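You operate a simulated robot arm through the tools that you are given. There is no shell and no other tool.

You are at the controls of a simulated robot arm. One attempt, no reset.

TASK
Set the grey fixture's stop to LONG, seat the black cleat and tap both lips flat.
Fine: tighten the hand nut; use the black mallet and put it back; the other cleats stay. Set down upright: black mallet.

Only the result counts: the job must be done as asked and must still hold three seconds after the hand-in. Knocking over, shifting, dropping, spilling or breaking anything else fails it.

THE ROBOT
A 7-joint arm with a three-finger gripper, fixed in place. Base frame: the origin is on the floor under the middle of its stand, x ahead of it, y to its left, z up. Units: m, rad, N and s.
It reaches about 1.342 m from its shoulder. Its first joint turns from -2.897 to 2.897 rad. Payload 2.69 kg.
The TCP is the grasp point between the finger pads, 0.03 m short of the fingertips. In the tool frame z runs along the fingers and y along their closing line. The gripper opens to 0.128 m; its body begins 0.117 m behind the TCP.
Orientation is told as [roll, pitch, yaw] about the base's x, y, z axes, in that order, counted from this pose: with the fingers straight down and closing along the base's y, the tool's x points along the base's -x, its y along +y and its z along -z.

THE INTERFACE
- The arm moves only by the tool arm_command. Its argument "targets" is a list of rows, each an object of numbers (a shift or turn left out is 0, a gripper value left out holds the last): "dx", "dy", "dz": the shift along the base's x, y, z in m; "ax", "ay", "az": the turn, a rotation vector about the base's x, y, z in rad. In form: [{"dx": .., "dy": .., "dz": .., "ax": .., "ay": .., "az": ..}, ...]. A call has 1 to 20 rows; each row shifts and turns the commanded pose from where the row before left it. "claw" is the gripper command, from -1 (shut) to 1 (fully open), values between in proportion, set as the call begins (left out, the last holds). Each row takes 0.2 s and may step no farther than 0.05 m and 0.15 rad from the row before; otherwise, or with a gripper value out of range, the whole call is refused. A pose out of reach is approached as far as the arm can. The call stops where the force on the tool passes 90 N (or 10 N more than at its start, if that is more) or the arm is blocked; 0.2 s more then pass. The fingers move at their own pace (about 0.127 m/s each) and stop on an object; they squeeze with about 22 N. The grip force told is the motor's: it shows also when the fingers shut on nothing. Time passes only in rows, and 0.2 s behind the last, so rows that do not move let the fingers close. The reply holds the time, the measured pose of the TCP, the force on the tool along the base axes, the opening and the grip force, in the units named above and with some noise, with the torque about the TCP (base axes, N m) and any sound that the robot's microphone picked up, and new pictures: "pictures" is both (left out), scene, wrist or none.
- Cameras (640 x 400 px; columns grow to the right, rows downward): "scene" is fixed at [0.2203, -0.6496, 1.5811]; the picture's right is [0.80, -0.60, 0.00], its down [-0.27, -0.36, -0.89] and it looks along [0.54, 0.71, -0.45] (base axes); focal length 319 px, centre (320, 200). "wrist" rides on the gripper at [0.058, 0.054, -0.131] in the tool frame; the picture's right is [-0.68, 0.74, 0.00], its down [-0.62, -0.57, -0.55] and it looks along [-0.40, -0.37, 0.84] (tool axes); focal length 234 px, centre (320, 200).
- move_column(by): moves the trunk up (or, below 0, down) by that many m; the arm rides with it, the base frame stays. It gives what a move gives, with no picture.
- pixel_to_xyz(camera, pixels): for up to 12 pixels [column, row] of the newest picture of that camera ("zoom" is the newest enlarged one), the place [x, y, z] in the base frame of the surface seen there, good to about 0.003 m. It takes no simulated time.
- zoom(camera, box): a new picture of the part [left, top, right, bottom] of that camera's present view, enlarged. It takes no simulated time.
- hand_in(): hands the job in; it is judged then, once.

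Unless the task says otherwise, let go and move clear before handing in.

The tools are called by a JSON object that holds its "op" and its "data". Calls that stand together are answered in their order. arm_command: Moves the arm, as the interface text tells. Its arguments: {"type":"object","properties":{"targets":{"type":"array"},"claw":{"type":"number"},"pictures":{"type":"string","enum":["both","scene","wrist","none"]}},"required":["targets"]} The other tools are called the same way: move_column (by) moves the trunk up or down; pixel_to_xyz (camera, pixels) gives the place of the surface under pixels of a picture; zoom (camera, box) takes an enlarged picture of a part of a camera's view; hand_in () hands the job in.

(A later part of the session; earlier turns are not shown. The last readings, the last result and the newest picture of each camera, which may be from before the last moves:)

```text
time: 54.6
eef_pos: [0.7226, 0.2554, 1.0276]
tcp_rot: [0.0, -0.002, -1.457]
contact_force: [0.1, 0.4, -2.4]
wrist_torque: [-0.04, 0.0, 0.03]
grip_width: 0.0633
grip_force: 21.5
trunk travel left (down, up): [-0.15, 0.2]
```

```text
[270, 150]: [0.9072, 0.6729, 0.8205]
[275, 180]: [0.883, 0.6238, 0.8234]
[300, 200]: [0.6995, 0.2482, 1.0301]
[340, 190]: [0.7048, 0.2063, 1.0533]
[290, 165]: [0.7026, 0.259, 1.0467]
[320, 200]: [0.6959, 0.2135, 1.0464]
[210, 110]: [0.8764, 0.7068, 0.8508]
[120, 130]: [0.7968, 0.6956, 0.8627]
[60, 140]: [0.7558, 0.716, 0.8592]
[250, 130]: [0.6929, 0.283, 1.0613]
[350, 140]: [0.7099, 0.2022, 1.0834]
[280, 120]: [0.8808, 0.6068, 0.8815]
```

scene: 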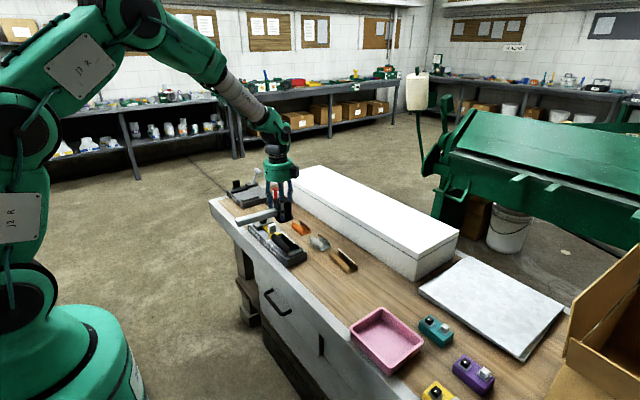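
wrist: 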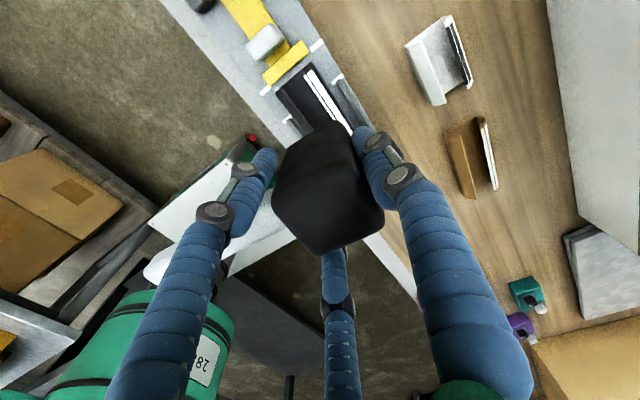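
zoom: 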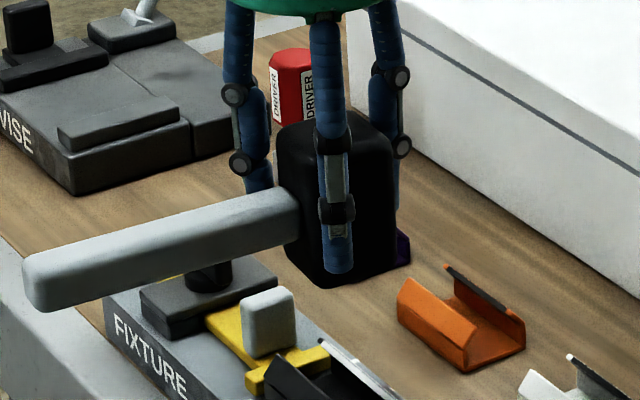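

{"op": "pixel_to_xyz", "data": {"camera": "zoom", "pixels": [[370, 230], [375, 180], [380, 260], [300, 250], [310, 270], [365, 150], [345, 275], [150, 240], [260, 215], [60, 270], [280, 150], [390, 200]]}}

{"op": "pixel_to_xyz", "data": {"camera": "wrist", "pixels": [[330, 130], [285, 190], [345, 180], [375, 210], [325, 245], [325, 190], [300, 170]]}}

```text
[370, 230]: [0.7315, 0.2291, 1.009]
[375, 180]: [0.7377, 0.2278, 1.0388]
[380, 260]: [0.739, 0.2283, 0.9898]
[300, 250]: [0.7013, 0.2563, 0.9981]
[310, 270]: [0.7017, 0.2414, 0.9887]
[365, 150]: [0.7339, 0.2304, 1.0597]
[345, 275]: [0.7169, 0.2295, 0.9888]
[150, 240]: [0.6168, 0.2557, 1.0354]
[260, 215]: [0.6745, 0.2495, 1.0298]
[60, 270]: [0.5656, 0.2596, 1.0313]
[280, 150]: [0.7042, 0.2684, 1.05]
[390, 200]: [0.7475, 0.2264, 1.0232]
```

```text
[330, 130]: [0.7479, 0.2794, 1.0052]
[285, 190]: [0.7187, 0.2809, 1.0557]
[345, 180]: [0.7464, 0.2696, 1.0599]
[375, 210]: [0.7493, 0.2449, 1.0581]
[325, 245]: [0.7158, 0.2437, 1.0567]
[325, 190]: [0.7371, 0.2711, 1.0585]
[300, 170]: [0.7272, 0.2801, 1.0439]
```

The head centre is at (0.727, 0.2547) and the mallet is yawed about -0.09 rad. I'll square it up (+0.09), centre it over the cleat and lower to about 1 cm above the lips.

{"op": "arm_command", "data": {"targets": [{"az": 0.09, "dx": 0.0018, "dy": 0.0006, "dz": -0.02}, {"dz": -0.03}, {"dz": -0.0225}, {}]}}

{"op": "zoom", "data": {"camera": "scene", "box": [245, 200, 310, 265]}}

{"op": "zoom", "data": {"camera": "wrist", "box": [180, 40, 440, 260]}}

```text
time: 55.6
eef_pos: [0.7259, 0.2555, 0.9545]
tcp_rot: [0.0, -0.002, -1.369]
contact_force: [-0.2, -0.2, -1.7]
wrist_torque: [-0.03, 0.0, -0.01]
grip_width: 0.0636
grip_force: 21.9
trunk travel left (down, up): [-0.15, 0.2]
```

scene: 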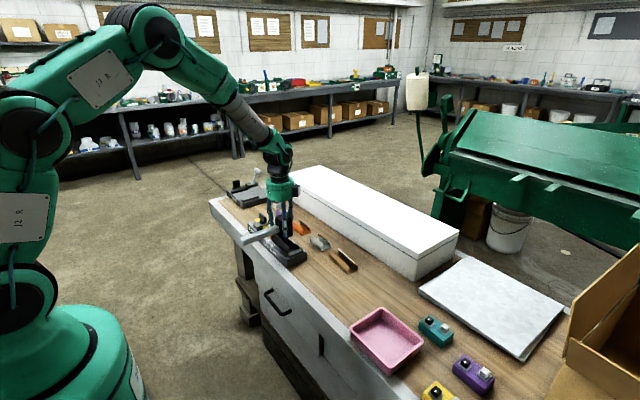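
wrist: 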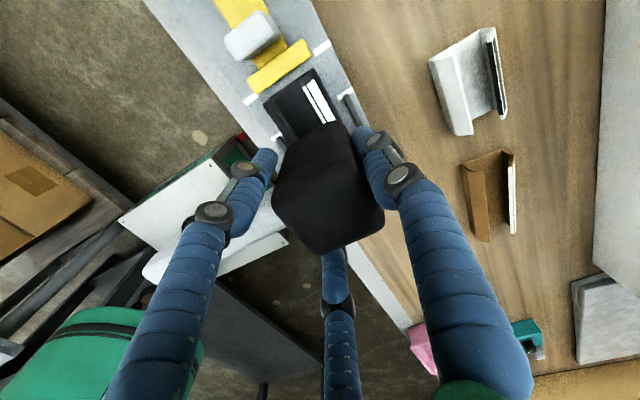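

```text
6.15 times, centred on (278, 232) of scene
```

zoom: 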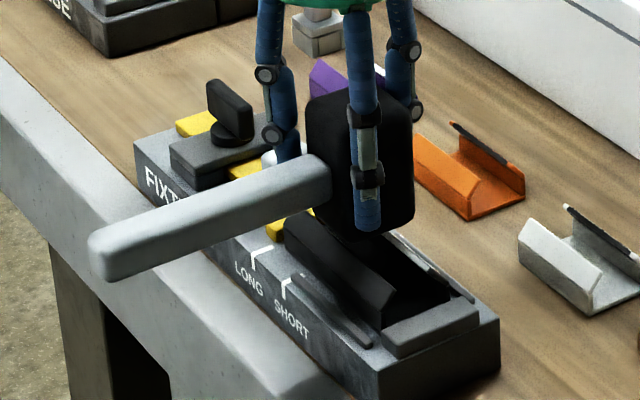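

```text
1.82 times, centred on (310, 150) of wrist
```

zoom: 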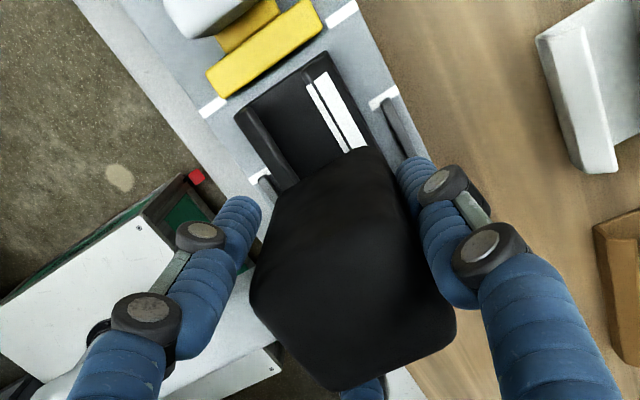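

The head is about 1 cm above the lips and aligned with them. I'll make a first light contact to feel the lip height and force.

{"op": "arm_command", "data": {"targets": [{"dz": -0.007}, {"dz": -0.003}, {"dz": -0.002}, {}], "pictures": "none"}}

```text
time: 56.6
eef_pos: [0.7247, 0.2557, 0.9445]
tcp_rot: [0.004, -0.002, -1.369]
contact_force: [-0.3, -1.5, 12.2]
wrist_torque: [-0.12, -0.11, 0.01]
grip_width: 0.0634
grip_force: 21.9
trunk travel left (down, up): [-0.15, 0.2]
```

Contact is at TCP z≈0.945, with 12 N. Now a proper tap: lift 15 mm, strike down and lift off again.

{"op": "arm_command", "data": {"targets": [{"dz": 0.015}, {}, {"dz": -0.02}, {"dz": 0.02}, {}]}}

{"op": "zoom", "data": {"camera": "scene", "box": [245, 200, 310, 265]}}

{"op": "zoom", "data": {"camera": "wrist", "box": [180, 40, 440, 260]}}

```text
time: 57.8
eef_pos: [0.7233, 0.2563, 0.9565]
tcp_rot: [0.001, -0.002, -1.368]
contact_force: [-1.5, -0.1, -1.9]
wrist_torque: [0.0, -0.04, 0.01]
grip_width: 0.0635
grip_force: 21.6
trunk travel left (down, up): [-0.15, 0.2]
```

scene: 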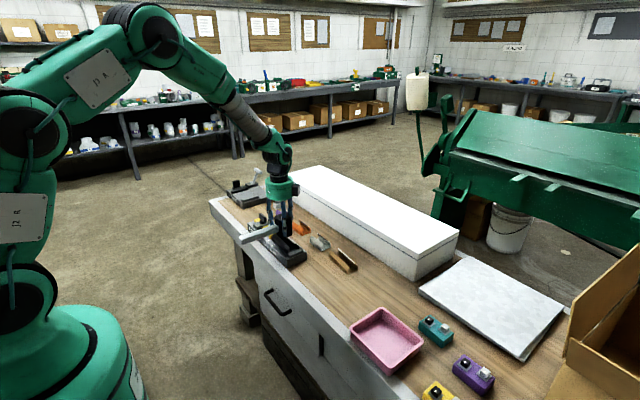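
wrist: 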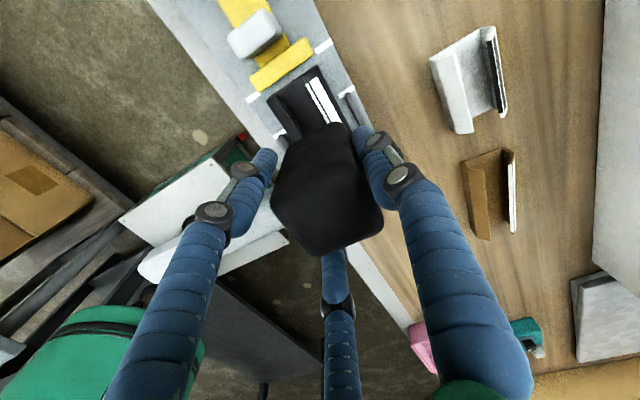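

```text
6.15 times, centred on (278, 232) of scene
```

zoom: 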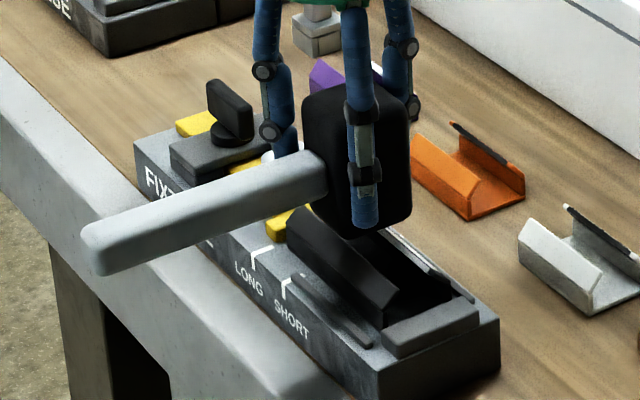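

```text
1.82 times, centred on (310, 150) of wrist
```

zoom: 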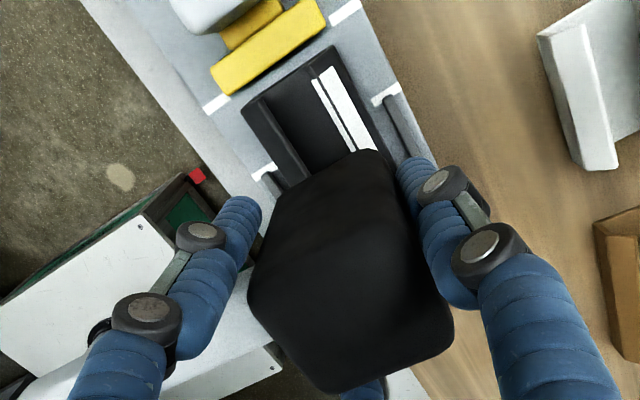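

Seen from the wrist the lips look partly bent. I'll raise a bit and zoom in to evaluate the lips and check that the cleat stayed put.

{"op": "arm_command", "data": {"targets": [{"dz": 0.04}, {"dz": 0.04}, {}]}}

{"op": "zoom", "data": {"camera": "scene", "box": [262, 222, 307, 267]}}

{"op": "pixel_to_xyz", "data": {"camera": "zoom", "pixels": [[200, 170], [215, 135], [230, 125], [300, 215], [345, 290], [360, 275], [370, 260], [290, 110], [350, 140], [400, 190], [440, 215], [330, 200]]}}

```text
time: 58.6
eef_pos: [0.723, 0.2558, 1.039]
tcp_rot: [0.0, -0.001, -1.369]
contact_force: [-0.4, -0.3, -2.2]
wrist_torque: [0.02, -0.08, 0.03]
grip_width: 0.0634
grip_force: 21.8
trunk travel left (down, up): [-0.15, 0.2]
```

scene: 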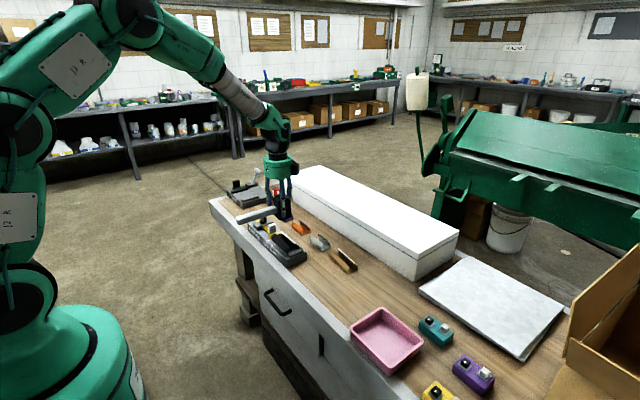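
wrist: 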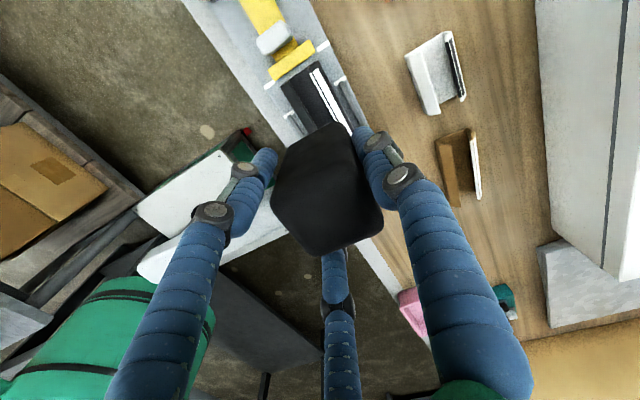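

```text
8.89 times, centred on (284, 244) of scene
```

zoom: 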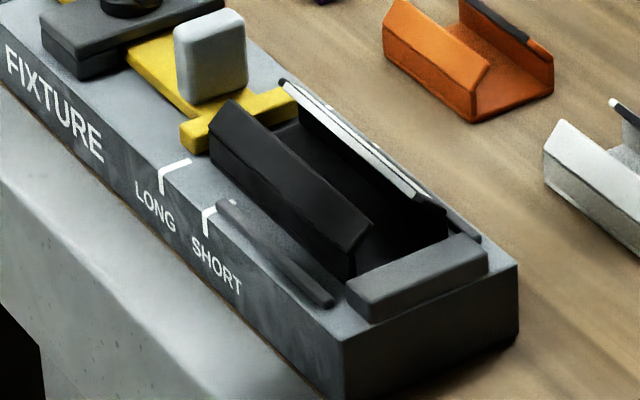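

```text
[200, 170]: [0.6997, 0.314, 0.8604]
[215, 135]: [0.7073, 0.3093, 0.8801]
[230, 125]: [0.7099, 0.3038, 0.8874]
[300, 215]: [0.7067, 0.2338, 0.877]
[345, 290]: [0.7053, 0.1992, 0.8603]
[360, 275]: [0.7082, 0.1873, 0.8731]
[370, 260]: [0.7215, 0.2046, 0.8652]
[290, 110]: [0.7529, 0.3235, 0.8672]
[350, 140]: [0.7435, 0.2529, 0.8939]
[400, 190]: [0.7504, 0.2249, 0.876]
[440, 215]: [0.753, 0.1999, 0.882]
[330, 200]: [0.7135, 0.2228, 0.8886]
```

{"op": "pixel_to_xyz", "data": {"camera": "zoom", "pixels": [[240, 115], [270, 140], [300, 168], [330, 195], [360, 222], [222, 125], [255, 160], [290, 190], [320, 220], [350, 248], [300, 90], [380, 170]]}}

{"op": "pixel_to_xyz", "data": {"camera": "wrist", "pixels": [[313, 72], [290, 85], [287, 82], [330, 100], [325, 95], [300, 100], [345, 95], [340, 85]]}}

{"op": "zoom", "data": {"camera": "wrist", "box": [250, 40, 380, 140]}}

```text
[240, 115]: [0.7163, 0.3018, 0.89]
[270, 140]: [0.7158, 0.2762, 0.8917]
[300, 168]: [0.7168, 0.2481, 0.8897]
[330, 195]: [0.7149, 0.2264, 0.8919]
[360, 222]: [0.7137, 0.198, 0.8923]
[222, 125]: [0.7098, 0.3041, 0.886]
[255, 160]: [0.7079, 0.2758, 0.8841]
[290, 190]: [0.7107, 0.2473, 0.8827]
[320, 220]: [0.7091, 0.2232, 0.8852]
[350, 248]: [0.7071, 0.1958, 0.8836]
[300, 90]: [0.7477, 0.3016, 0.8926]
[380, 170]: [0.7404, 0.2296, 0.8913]
```

```text
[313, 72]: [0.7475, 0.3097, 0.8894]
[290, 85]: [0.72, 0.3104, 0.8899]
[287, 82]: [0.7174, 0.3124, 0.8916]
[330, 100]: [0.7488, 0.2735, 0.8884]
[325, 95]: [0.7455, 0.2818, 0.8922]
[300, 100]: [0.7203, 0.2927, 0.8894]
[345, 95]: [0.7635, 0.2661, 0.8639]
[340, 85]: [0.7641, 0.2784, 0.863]
```

```text
4.00 times, centred on (315, 90) of wrist
```

zoom: 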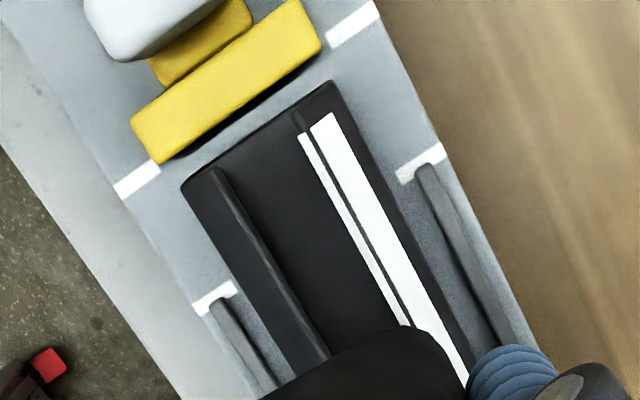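

The lip edges are still near z≈0.89, only slightly bent. I'll work one lip at a time with a firmer tap: first the near (-x) lip, with the head centred at x≈0.712.

{"op": "arm_command", "data": {"targets": [{"dx": -0.0168, "dz": -0.03}, {"dz": -0.037}, {}, {"dz": -0.036}, {"dz": 0.036}, {}]}}

{"op": "zoom", "data": {"camera": "scene", "box": [245, 200, 310, 265]}}

{"op": "zoom", "data": {"camera": "wrist", "box": [250, 40, 380, 140]}}

```text
time: 60.0
eef_pos: [0.7077, 0.2559, 0.9708]
tcp_rot: [0.0, -0.002, -1.37]
contact_force: [-0.2, -0.8, -2.0]
wrist_torque: [0.01, -0.03, 0.03]
grip_width: 0.0634
grip_force: 22.2
trunk travel left (down, up): [-0.15, 0.2]
```

scene: 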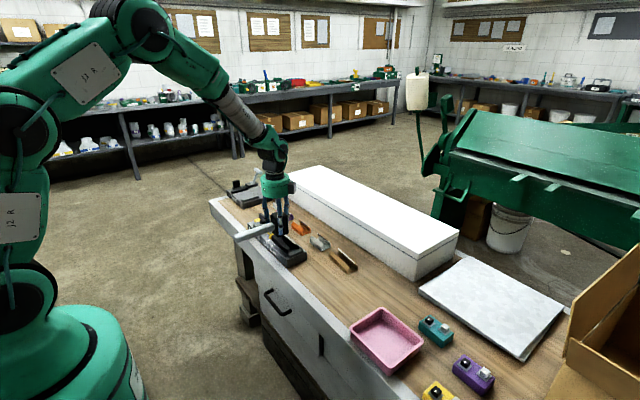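
wrist: 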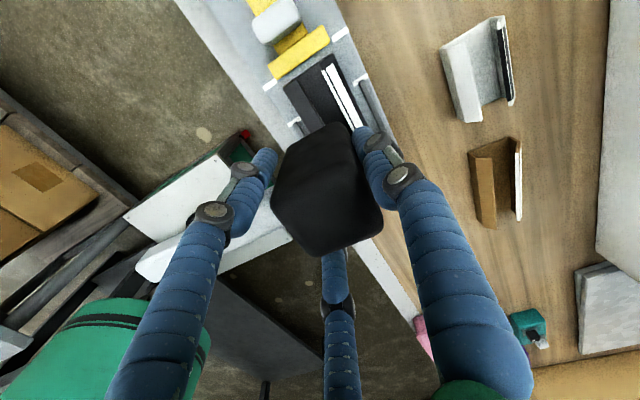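

```text
6.15 times, centred on (278, 232) of scene
```

zoom: 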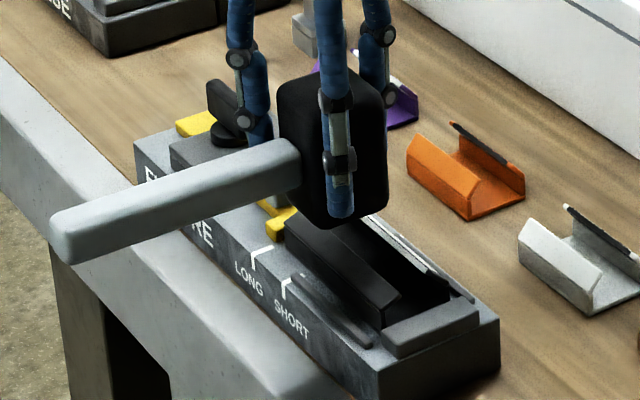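

```text
4.00 times, centred on (315, 90) of wrist
```

zoom: 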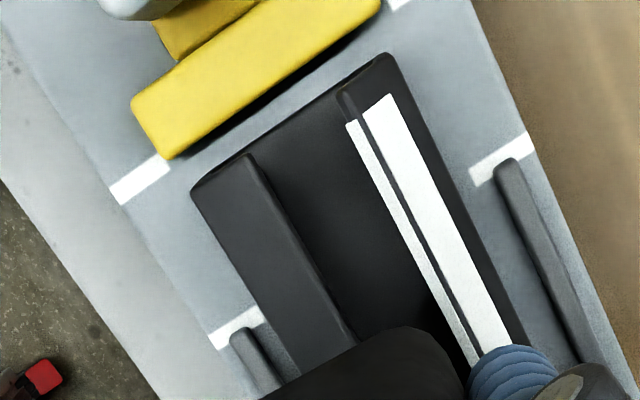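

The near lip got noticeably flatter (wider in the wrist zoom). I'll measure it and check the mallet's position in the hand.

{"op": "pixel_to_xyz", "data": {"camera": "zoom", "pixels": [[250, 170], [290, 245], [330, 320], [205, 200], [240, 260], [270, 310], [225, 190], [260, 240], [370, 130], [400, 110], [440, 200], [400, 180]]}}

{"op": "zoom", "data": {"camera": "scene", "box": [265, 225, 310, 265]}}

{"op": "pixel_to_xyz", "data": {"camera": "zoom", "pixels": [[230, 150], [260, 180], [290, 210], [310, 235], [300, 150], [330, 190], [210, 150], [240, 185], [270, 220], [290, 245]]}}

```text
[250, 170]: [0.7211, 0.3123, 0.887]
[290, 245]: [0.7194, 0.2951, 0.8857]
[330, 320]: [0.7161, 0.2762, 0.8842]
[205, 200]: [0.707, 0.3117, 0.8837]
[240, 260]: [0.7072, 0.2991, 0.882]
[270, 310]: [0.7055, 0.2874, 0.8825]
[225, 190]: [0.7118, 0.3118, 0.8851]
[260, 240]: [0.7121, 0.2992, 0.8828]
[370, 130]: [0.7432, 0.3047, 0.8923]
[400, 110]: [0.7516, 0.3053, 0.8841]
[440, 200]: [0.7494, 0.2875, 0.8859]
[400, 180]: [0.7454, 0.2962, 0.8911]
```

```text
10.00 times, centred on (288, 245) of scene
```

zoom: 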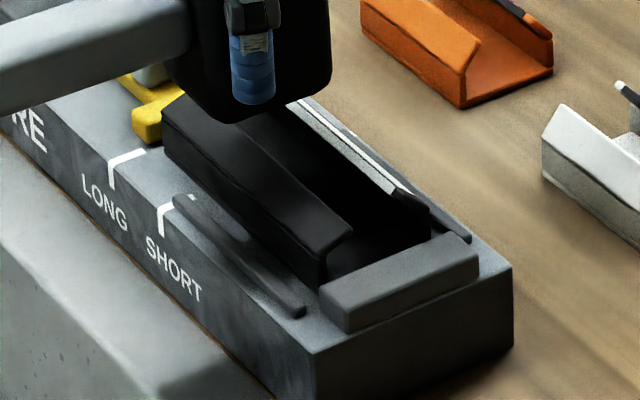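

```text
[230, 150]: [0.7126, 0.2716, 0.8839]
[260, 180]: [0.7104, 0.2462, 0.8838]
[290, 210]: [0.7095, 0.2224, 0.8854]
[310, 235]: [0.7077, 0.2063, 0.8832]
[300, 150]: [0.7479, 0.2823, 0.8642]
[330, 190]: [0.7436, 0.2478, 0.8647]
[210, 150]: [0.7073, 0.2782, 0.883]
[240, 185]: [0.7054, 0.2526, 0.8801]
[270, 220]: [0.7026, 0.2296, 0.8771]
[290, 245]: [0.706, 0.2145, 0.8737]
```

The near lip edge is now at z≈0.886, about 15° from flat. I'll strike the same lip again slightly deeper.

{"op": "arm_command", "data": {"targets": [{"dz": -0.042}, {"dz": 0.042}, {}]}}

{"op": "zoom", "data": {"camera": "wrist", "box": [250, 40, 380, 140]}}

{"op": "pixel_to_xyz", "data": {"camera": "zoom", "pixels": [[250, 170], [290, 245], [330, 320], [205, 200], [240, 260], [270, 310], [225, 190], [260, 240], [370, 130], [400, 110], [440, 200], [400, 180]]}}

{"op": "zoom", "data": {"camera": "scene", "box": [245, 200, 310, 265]}}

```text
time: 60.8
eef_pos: [0.7072, 0.2557, 0.9716]
tcp_rot: [0.001, -0.001, -1.372]
contact_force: [-0.4, -0.5, -1.3]
wrist_torque: [0.05, -0.09, -0.03]
grip_width: 0.0634
grip_force: 21.9
trunk travel left (down, up): [-0.15, 0.2]
```

scene: 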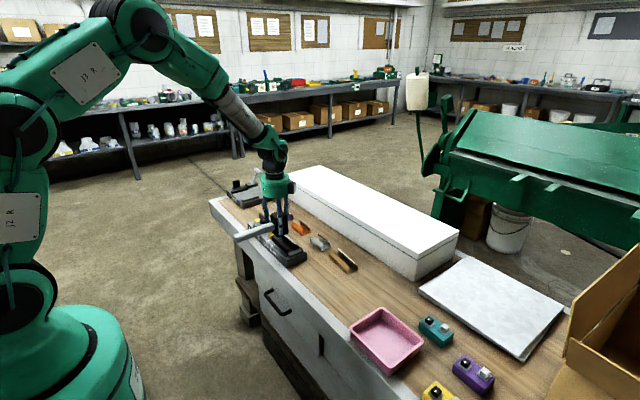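
wrist: 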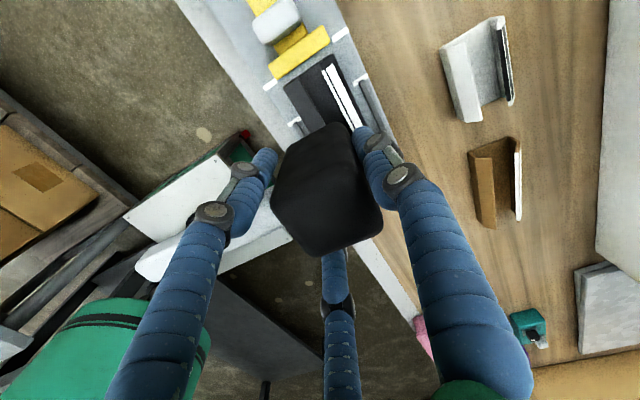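

```text
4.00 times, centred on (315, 90) of wrist
```

zoom: 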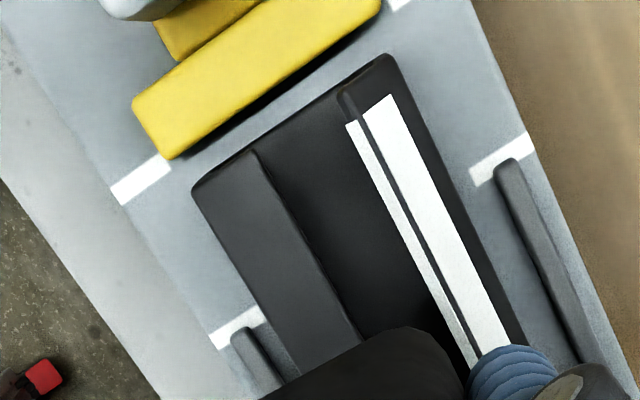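

```text
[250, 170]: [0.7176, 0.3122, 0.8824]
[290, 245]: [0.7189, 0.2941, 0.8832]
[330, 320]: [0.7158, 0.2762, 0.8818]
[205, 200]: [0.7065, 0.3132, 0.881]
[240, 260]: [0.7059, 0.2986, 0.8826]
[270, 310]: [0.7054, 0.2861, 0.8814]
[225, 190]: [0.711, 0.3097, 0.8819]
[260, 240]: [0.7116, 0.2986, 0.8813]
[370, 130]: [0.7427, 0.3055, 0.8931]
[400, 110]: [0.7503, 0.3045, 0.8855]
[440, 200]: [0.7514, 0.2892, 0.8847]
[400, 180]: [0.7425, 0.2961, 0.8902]
```

```text
6.15 times, centred on (278, 232) of scene
```

zoom: 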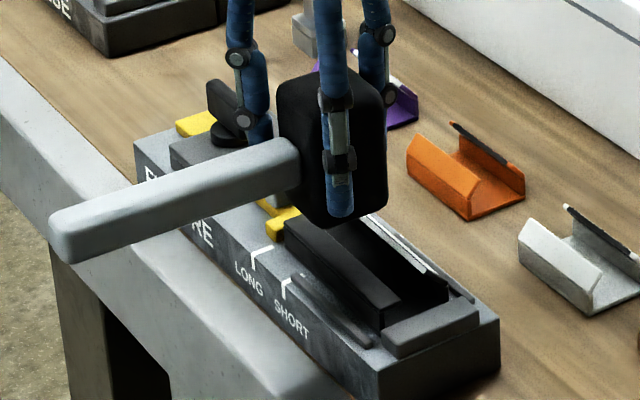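

The near lip is flat now (z≈0.882 throughout). I'll shift the head +0.033 m in x over the far lip and strike.

{"op": "arm_command", "data": {"targets": [{"dx": 0.033}, {}, {"dz": -0.036}, {"dz": 0.036}, {}]}}

{"op": "zoom", "data": {"camera": "wrist", "box": [230, 40, 360, 140]}}

{"op": "zoom", "data": {"camera": "scene", "box": [245, 200, 310, 265]}}

```text
time: 62.0
eef_pos: [0.7399, 0.2558, 0.9709]
tcp_rot: [0.002, -0.003, -1.369]
contact_force: [0.2, -0.5, -1.4]
wrist_torque: [0.02, -0.04, 0.0]
grip_width: 0.0634
grip_force: 21.4
trunk travel left (down, up): [-0.15, 0.2]
```

scene: 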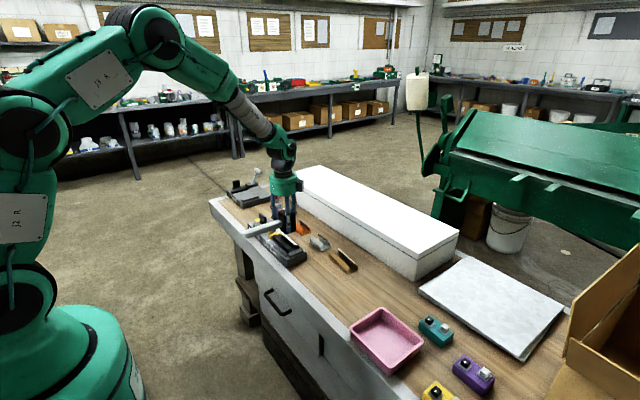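
wrist: 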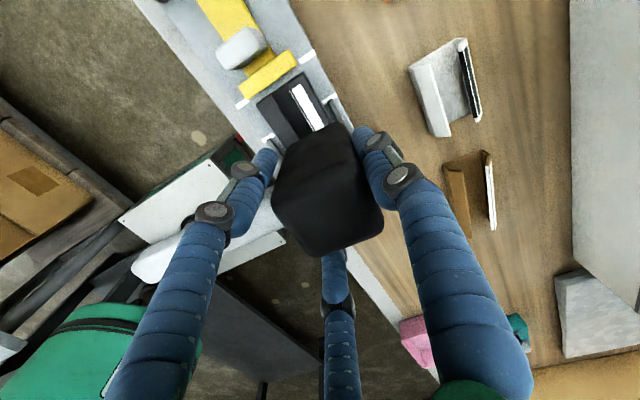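

```text
4.00 times, centred on (295, 90) of wrist
```

zoom: 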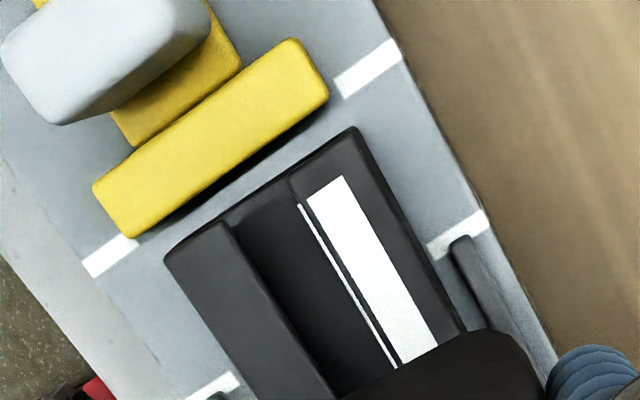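

```text
6.15 times, centred on (278, 232) of scene
```

zoom: 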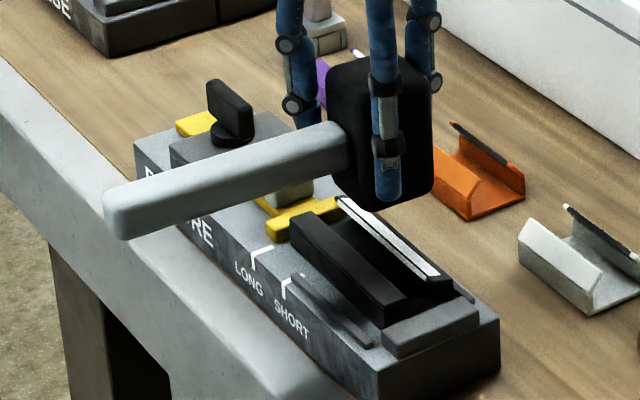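

The far lip bent well down (its white label now faces up in the scene zoom near (400,240)). I'll give it the second, slightly deeper strike.

{"op": "arm_command", "data": {"targets": [{"dz": -0.042}, {"dz": 0.042}, {}]}}

{"op": "zoom", "data": {"camera": "wrist", "box": [230, 40, 360, 140]}}

{"op": "pixel_to_xyz", "data": {"camera": "zoom", "pixels": [[310, 200], [345, 280], [385, 345], [355, 150], [400, 240], [440, 310], [330, 180], [370, 260], [215, 240], [250, 300], [190, 260], [240, 330]]}}

{"op": "zoom", "data": {"camera": "scene", "box": [245, 200, 310, 265]}}

```text
time: 62.8
eef_pos: [0.7403, 0.2547, 0.9711]
tcp_rot: [0.002, -0.001, -1.369]
contact_force: [0.5, 0.5, -1.2]
wrist_torque: [0.01, -0.07, 0.02]
grip_width: 0.0635
grip_force: 21.9
trunk travel left (down, up): [-0.15, 0.2]
```

scene: 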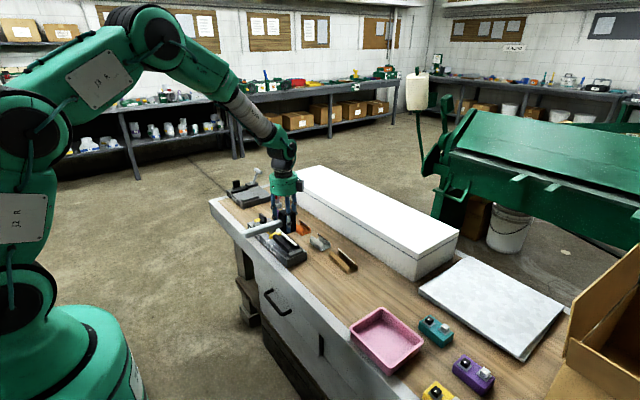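
wrist: 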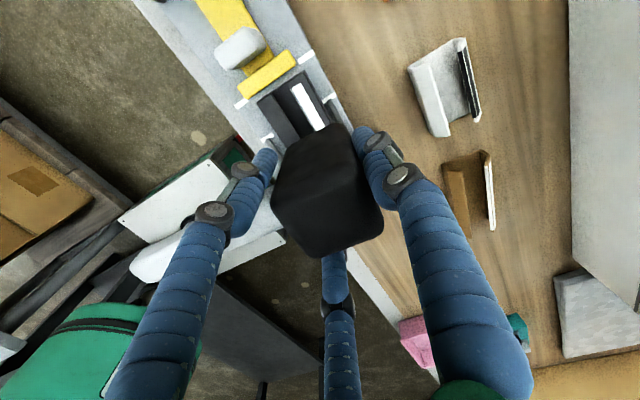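

```text
4.00 times, centred on (295, 90) of wrist
```

zoom: 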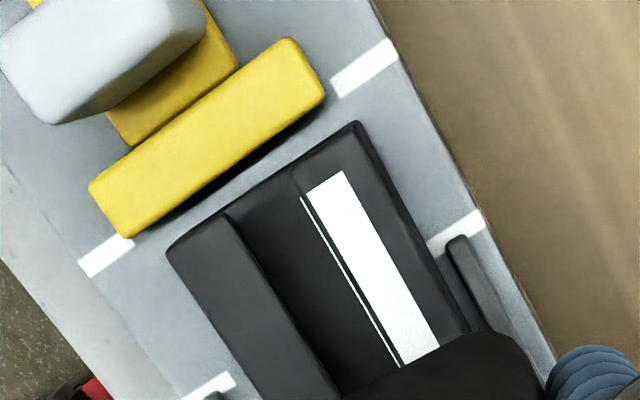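

```text
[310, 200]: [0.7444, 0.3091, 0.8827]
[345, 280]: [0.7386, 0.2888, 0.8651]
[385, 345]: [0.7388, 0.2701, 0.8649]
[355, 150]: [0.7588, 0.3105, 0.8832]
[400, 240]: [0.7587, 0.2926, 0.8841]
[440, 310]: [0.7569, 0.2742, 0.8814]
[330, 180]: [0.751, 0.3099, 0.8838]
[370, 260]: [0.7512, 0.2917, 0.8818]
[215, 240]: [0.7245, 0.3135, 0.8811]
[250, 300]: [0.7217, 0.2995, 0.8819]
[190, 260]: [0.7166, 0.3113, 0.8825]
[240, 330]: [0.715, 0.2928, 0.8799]
```

```text
6.15 times, centred on (278, 232) of scene
```

zoom: 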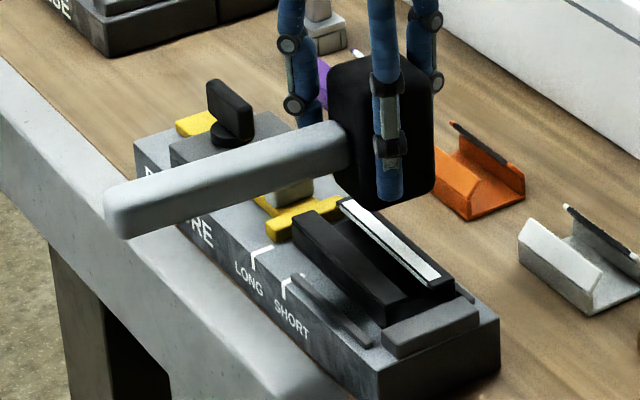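

Both lips now read flat (z≈0.882–0.884). I'll raise the mallet and check the cleat's position and both lips from a clear view.

{"op": "arm_command", "data": {"targets": [{"dz": 0.045}, {"dz": 0.03}, {"dy": -0.05}, {"dy": -0.05}, {}]}}

{"op": "zoom", "data": {"camera": "scene", "box": [262, 222, 307, 267]}}

{"op": "zoom", "data": {"camera": "wrist", "box": [220, 0, 400, 140]}}

```text
time: 64.0
eef_pos: [0.7398, 0.1547, 1.0459]
tcp_rot: [0.001, -0.003, -1.37]
contact_force: [0.1, -1.5, -2.0]
wrist_torque: [0.11, 0.0, 0.02]
grip_width: 0.0635
grip_force: 21.7
trunk travel left (down, up): [-0.15, 0.2]
```

scene: 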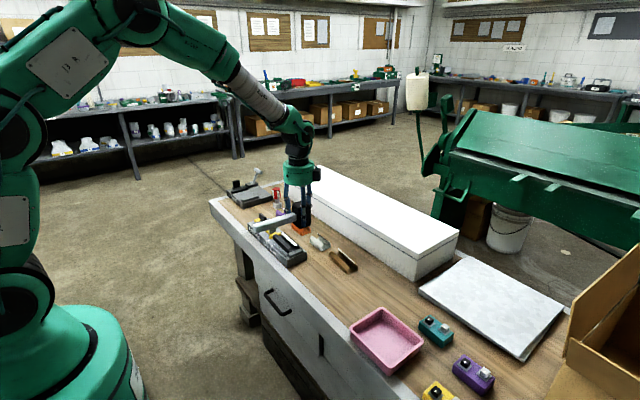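
wrist: 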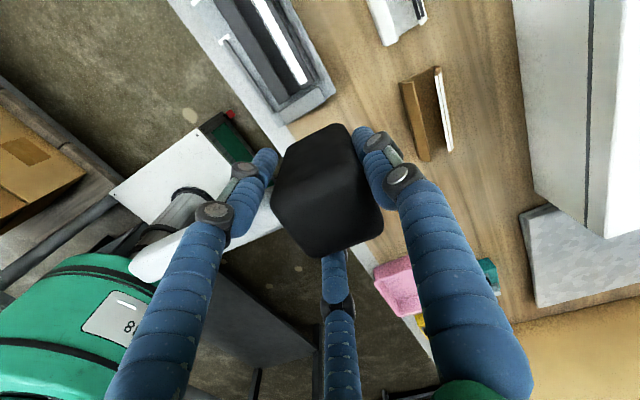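

```text
8.89 times, centred on (284, 244) of scene
```

zoom: 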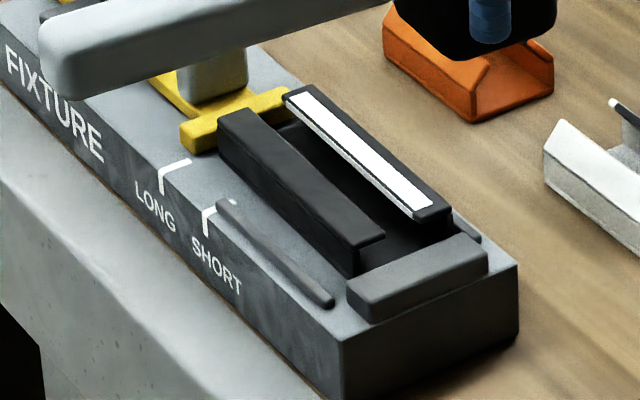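

```text
2.86 times, centred on (310, 70) of wrist
```

zoom: 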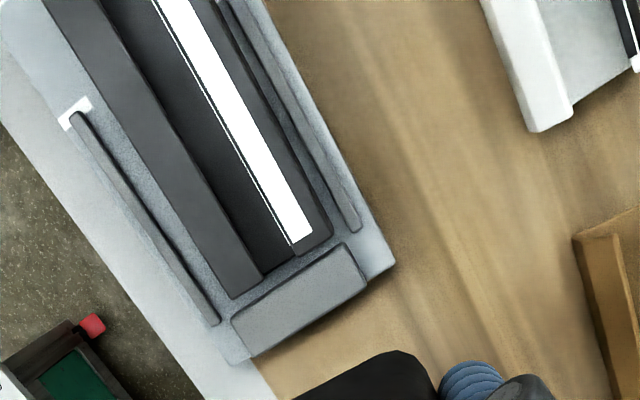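

Both lips lie flat, and the cleat appears to have slid slightly toward +x. I'll measure how much.

{"op": "pixel_to_xyz", "data": {"camera": "zoom", "pixels": [[232, 292], [255, 270], [325, 235], [185, 220], [130, 140], [300, 190], [260, 110], [120, 170], [330, 195], [200, 290], [215, 200], [250, 310]]}}

{"op": "zoom", "data": {"camera": "scene", "box": [262, 222, 307, 267]}}

{"op": "pixel_to_xyz", "data": {"camera": "zoom", "pixels": [[222, 135], [355, 250], [290, 195], [240, 115], [380, 235], [300, 165], [330, 90], [445, 208], [390, 155], [290, 100], [415, 212], [350, 260]]}}

```text
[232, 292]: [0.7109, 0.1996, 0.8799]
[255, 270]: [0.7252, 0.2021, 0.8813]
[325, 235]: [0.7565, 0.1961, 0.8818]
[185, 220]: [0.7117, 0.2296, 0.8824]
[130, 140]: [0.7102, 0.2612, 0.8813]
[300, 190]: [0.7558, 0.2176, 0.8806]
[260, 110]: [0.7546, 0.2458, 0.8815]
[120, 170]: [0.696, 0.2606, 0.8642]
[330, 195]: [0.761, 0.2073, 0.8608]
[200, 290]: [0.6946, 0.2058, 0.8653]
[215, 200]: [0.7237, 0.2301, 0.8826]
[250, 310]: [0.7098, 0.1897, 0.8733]
```

```text
8.89 times, centred on (284, 244) of scene
```

zoom: 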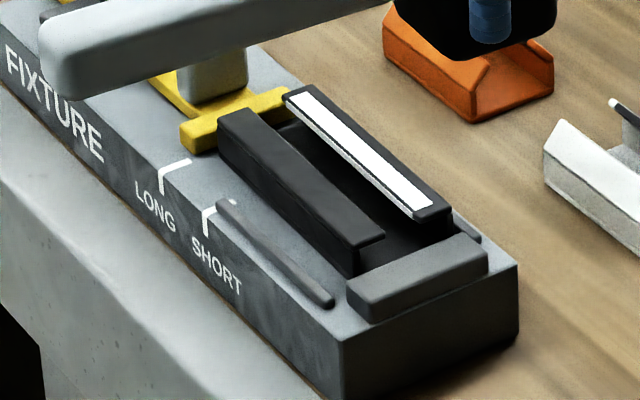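

```text
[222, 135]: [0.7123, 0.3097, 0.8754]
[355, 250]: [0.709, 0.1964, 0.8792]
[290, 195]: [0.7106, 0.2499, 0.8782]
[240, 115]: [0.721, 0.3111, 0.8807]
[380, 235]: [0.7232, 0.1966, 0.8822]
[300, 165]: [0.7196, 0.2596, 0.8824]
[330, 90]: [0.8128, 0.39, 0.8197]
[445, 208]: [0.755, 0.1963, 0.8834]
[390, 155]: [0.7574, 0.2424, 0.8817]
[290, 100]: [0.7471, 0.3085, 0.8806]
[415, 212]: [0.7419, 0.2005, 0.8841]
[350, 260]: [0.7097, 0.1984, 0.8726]
```

The cleat moved about +4.5 mm in x but is still between the rails; I'll re-centre it later with the gripper. First I'll measure the mallet in the hand to prepare the put-back.

{"op": "zoom", "data": {"camera": "scene", "box": [240, 170, 320, 250]}}

{"op": "pixel_to_xyz", "data": {"camera": "zoom", "pixels": [[120, 240], [200, 220], [280, 205], [340, 195], [80, 220], [300, 175], [400, 230], [440, 200], [470, 240], [430, 170], [480, 260], [415, 265]]}}

{"op": "pixel_to_xyz", "data": {"camera": "wrist", "pixels": [[325, 190], [345, 180], [300, 190], [325, 245], [285, 205], [375, 205]]}}

```text
5.00 times, centred on (280, 210) of scene
```

zoom: 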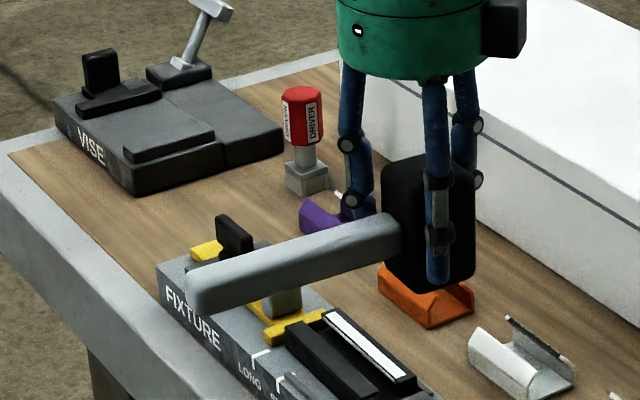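

```text
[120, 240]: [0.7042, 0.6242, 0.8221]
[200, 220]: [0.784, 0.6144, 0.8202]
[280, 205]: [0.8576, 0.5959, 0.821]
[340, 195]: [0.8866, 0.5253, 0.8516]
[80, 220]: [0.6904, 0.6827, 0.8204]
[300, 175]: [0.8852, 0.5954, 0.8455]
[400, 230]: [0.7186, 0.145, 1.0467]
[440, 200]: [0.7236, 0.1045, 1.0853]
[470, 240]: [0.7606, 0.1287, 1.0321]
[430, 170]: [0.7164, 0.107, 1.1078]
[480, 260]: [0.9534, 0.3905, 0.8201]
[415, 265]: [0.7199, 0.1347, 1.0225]
```

```text
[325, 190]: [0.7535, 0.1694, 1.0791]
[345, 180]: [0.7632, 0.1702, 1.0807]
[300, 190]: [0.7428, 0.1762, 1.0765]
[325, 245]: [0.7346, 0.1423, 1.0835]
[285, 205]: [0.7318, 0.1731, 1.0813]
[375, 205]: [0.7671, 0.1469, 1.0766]
```

{"op": "pixel_to_xyz", "data": {"camera": "zoom", "pixels": [[380, 225], [340, 232], [300, 242], [260, 255], [220, 265], [205, 272], [375, 255], [330, 265], [280, 280], [220, 300], [405, 280], [460, 285]]}}

{"op": "pixel_to_xyz", "data": {"camera": "zoom", "pixels": [[410, 165], [400, 200], [400, 275], [455, 160], [465, 180], [468, 200], [465, 270], [425, 290], [445, 290], [390, 180], [400, 180], [460, 220]]}}

```text
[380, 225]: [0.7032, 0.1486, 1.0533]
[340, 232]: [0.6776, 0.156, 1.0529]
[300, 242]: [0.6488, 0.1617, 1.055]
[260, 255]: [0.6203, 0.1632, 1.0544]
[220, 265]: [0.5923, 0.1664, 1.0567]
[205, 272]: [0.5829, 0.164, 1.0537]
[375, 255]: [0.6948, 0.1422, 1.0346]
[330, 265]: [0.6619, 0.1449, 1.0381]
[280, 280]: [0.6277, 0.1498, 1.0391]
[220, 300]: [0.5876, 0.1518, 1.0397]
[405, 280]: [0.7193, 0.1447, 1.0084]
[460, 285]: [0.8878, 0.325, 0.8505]
```

```text
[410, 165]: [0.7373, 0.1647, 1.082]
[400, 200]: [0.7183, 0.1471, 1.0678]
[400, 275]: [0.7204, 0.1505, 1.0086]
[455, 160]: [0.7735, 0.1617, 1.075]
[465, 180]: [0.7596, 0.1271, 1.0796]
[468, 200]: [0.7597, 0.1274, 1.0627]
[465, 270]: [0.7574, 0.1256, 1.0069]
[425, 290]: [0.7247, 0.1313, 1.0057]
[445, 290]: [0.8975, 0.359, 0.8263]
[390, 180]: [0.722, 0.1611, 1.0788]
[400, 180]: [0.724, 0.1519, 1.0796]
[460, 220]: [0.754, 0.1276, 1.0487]
```

{"op": "zoom", "data": {"camera": "wrist", "box": [140, 110, 400, 300]}}

```text
2.11 times, centred on (270, 205) of wrist
```

zoom: 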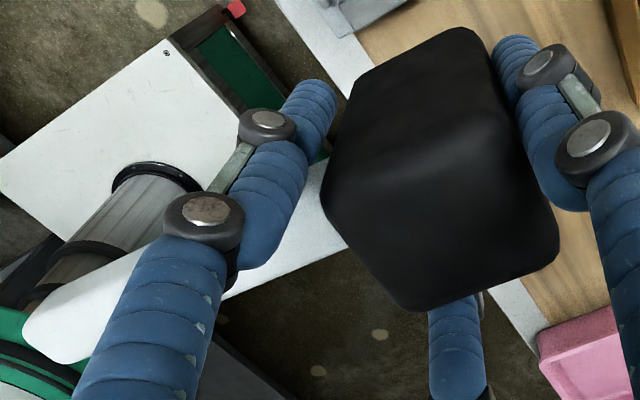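

The mallet turned about 0.09 rad in the fingers during the taps, so I'll use gripper yaw ≈ -2.84 for the put-back. I'll carry it back above its original spot and measure again before lowering.

{"op": "arm_command", "data": {"targets": [{"dx": -0.0017, "dy": -0.0212, "az": -0.1336}, {"dx": -0.0017, "dy": -0.0212, "az": -0.1336}, {"dx": -0.0017, "dy": -0.0212, "az": -0.1336}, {"dx": -0.0017, "dy": -0.0212, "az": -0.1336}, {"dx": -0.0017, "dy": -0.0212, "az": -0.1336}, {"dx": -0.0017, "dy": -0.0212, "az": -0.1336}, {"dx": -0.0017, "dy": -0.0212, "az": -0.1336}, {"dx": -0.0017, "dy": -0.0212, "az": -0.1336}, {"dx": -0.0017, "dy": -0.0212, "az": -0.1336}, {"dx": -0.0017, "dy": -0.0212, "az": -0.1336}, {"dx": -0.0017, "dy": -0.0212, "az": -0.1336}, {"dz": -0.04}, {"dz": -0.04}, {"dz": -0.03}, {}]}}

{"op": "zoom", "data": {"camera": "scene", "box": [300, 235, 365, 300]}}

{"op": "pixel_to_xyz", "data": {"camera": "zoom", "pixels": [[300, 200], [320, 250], [350, 280], [400, 230], [420, 200], [380, 270], [300, 230], [310, 280], [360, 330], [200, 130], [150, 90], [250, 170]]}}

```text
time: 67.2
eef_pos: [0.7237, -0.078, 0.9357]
tcp_rot: [0.0, -0.003, -2.837]
contact_force: [0.7, 0.5, -3.6]
wrist_torque: [-0.03, 0.01, 0.01]
grip_width: 0.0636
grip_force: 22.0
trunk travel left (down, up): [-0.15, 0.2]
```

scene: 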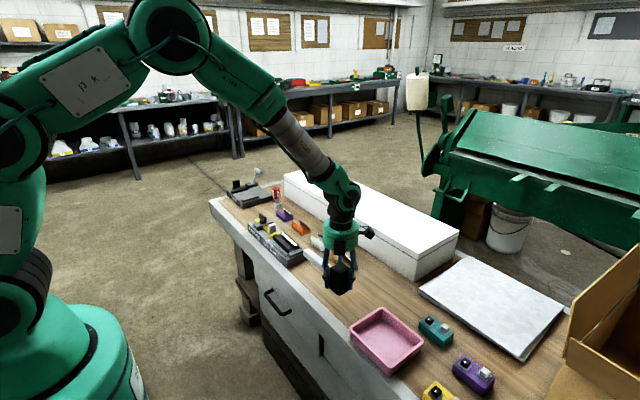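
wrist: 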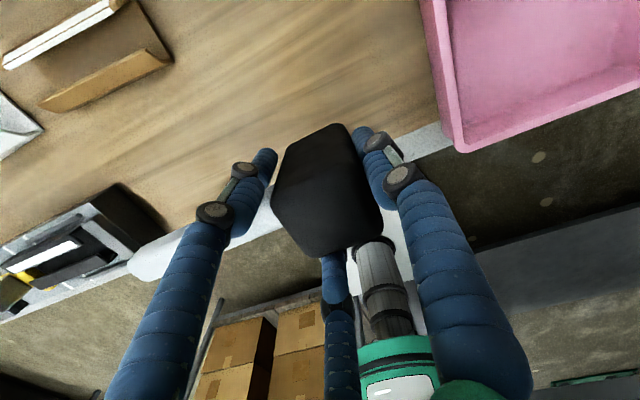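

```text
6.15 times, centred on (332, 268) of scene
```

zoom: 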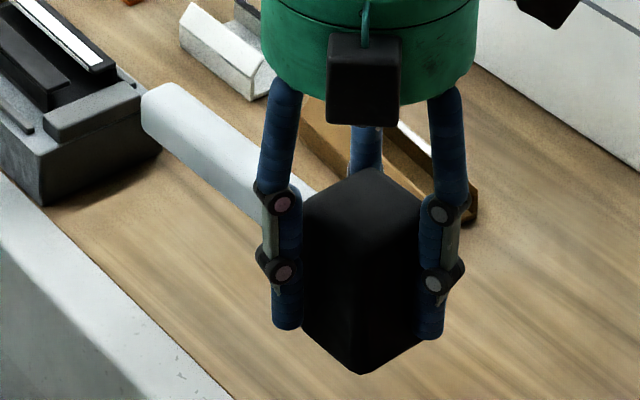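

```text
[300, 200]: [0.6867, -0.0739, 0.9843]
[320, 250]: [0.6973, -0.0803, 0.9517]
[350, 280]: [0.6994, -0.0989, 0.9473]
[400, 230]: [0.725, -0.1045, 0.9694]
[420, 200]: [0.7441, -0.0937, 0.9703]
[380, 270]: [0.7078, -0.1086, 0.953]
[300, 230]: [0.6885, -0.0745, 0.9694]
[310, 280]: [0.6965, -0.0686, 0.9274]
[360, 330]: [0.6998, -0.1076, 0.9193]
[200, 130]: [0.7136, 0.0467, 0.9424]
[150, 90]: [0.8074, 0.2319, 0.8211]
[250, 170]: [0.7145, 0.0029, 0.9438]
```

{"op": "pixel_to_xyz", "data": {"camera": "zoom", "pixels": [[165, 90], [185, 95], [215, 120], [245, 145], [270, 165], [150, 125], [180, 150], [210, 175], [240, 195], [260, 215], [190, 88], [230, 120]]}}

{"op": "pixel_to_xyz", "data": {"camera": "zoom", "pixels": [[310, 215], [310, 250], [310, 310], [330, 240], [330, 300], [345, 260], [345, 340], [370, 250], [400, 250], [410, 300], [390, 330], [370, 180]]}}

{"op": "pixel_to_xyz", "data": {"camera": "wrist", "pixels": [[325, 190], [345, 180], [300, 190], [320, 245], [280, 205], [375, 215], [335, 135], [265, 215], [235, 235], [150, 255], [140, 265]]}}

```text
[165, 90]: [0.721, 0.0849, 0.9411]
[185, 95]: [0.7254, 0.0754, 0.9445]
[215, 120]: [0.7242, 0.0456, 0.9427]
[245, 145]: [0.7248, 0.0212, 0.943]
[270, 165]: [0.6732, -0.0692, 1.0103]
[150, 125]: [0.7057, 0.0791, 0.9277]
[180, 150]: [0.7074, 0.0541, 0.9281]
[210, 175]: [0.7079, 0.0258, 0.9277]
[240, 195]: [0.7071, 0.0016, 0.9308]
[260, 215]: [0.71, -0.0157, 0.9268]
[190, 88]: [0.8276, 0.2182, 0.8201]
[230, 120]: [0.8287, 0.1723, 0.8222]
```

```text
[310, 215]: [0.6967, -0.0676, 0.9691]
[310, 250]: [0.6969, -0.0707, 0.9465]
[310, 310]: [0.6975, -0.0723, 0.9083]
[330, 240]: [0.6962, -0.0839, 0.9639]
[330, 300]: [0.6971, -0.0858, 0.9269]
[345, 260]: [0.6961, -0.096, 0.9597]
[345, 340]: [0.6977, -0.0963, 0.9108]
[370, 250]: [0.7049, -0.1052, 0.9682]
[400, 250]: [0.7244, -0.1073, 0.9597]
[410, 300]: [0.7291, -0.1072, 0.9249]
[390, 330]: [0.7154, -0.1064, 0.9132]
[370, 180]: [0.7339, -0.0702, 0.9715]
```

```text
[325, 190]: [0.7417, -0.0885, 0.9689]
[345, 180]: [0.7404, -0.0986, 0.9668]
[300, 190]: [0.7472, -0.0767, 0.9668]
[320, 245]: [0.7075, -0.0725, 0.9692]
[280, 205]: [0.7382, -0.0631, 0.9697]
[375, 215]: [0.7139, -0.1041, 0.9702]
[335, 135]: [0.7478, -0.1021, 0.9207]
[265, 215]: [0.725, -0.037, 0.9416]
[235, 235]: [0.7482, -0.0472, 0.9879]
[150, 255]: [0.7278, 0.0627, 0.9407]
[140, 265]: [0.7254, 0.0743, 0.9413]
```

The mallet is level and square (head -x face at 0.6967 against 0.6945 originally, -y face at -0.1065 against -0.106). I'll shift -2 mm in x and lower it to just above the bench.

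{"op": "arm_command", "data": {"targets": [{"dx": -0.002, "dz": -0.02}, {"dz": -0.02}, {"dz": -0.015}, {"dz": -0.006}, {}], "pictures": "none"}}

{"op": "arm_command", "data": {"targets": [{"dz": -0.001}, {"dz": -0.001}, {}], "pictures": "none"}}

```text
time: 68.4
eef_pos: [0.7207, -0.0768, 0.8741]
tcp_rot: [0.0, -0.002, -2.836]
contact_force: [0.7, 0.1, -2.6]
wrist_torque: [0.02, -0.02, -0.03]
grip_width: 0.063
grip_force: 21.8
trunk travel left (down, up): [-0.15, 0.2]
```

```text
time: 69.2
eef_pos: [0.7205, -0.0782, 0.872]
tcp_rot: [0.0, -0.003, -2.838]
contact_force: [0.4, 0.4, -2.5]
wrist_torque: [-0.05, -0.01, 0.02]
grip_width: 0.0633
grip_force: 21.7
trunk travel left (down, up): [-0.15, 0.2]
```

No contact yet (force -2.5 N is just the mallet's weight). I'll continue in 1 mm steps.

{"op": "arm_command", "data": {"targets": [{"dz": -0.001}, {}], "pictures": "none"}}

{"op": "arm_command", "data": {"targets": [{"dz": -0.001}, {}], "pictures": "none"}}

{"op": "arm_command", "data": {"targets": [{"dz": -0.0007}, {}], "pictures": "none"}}

```text
time: 69.8
eef_pos: [0.7194, -0.0768, 0.8704]
tcp_rot: [0.0, -0.002, -2.839]
contact_force: [-0.1, 0.1, -1.9]
wrist_torque: [-0.01, 0.03, -0.04]
grip_width: 0.0631
grip_force: 21.9
trunk travel left (down, up): [-0.15, 0.2]
```

```text
time: 70.4
eef_pos: [0.7204, -0.0771, 0.8705]
tcp_rot: [0.001, -0.002, -2.838]
contact_force: [0.2, -0.4, -2.4]
wrist_torque: [0.0, -0.02, -0.02]
grip_width: 0.063
grip_force: 22.1
trunk travel left (down, up): [-0.15, 0.2]
```

```text
time: 71.0
eef_pos: [0.72, -0.0773, 0.8696]
tcp_rot: [0.003, -0.004, -2.839]
contact_force: [1.0, -1.9, 1.7]
wrist_torque: [-0.23, 0.11, 0.03]
grip_width: 0.0631
grip_force: 21.6
trunk travel left (down, up): [-0.15, 0.2]
```

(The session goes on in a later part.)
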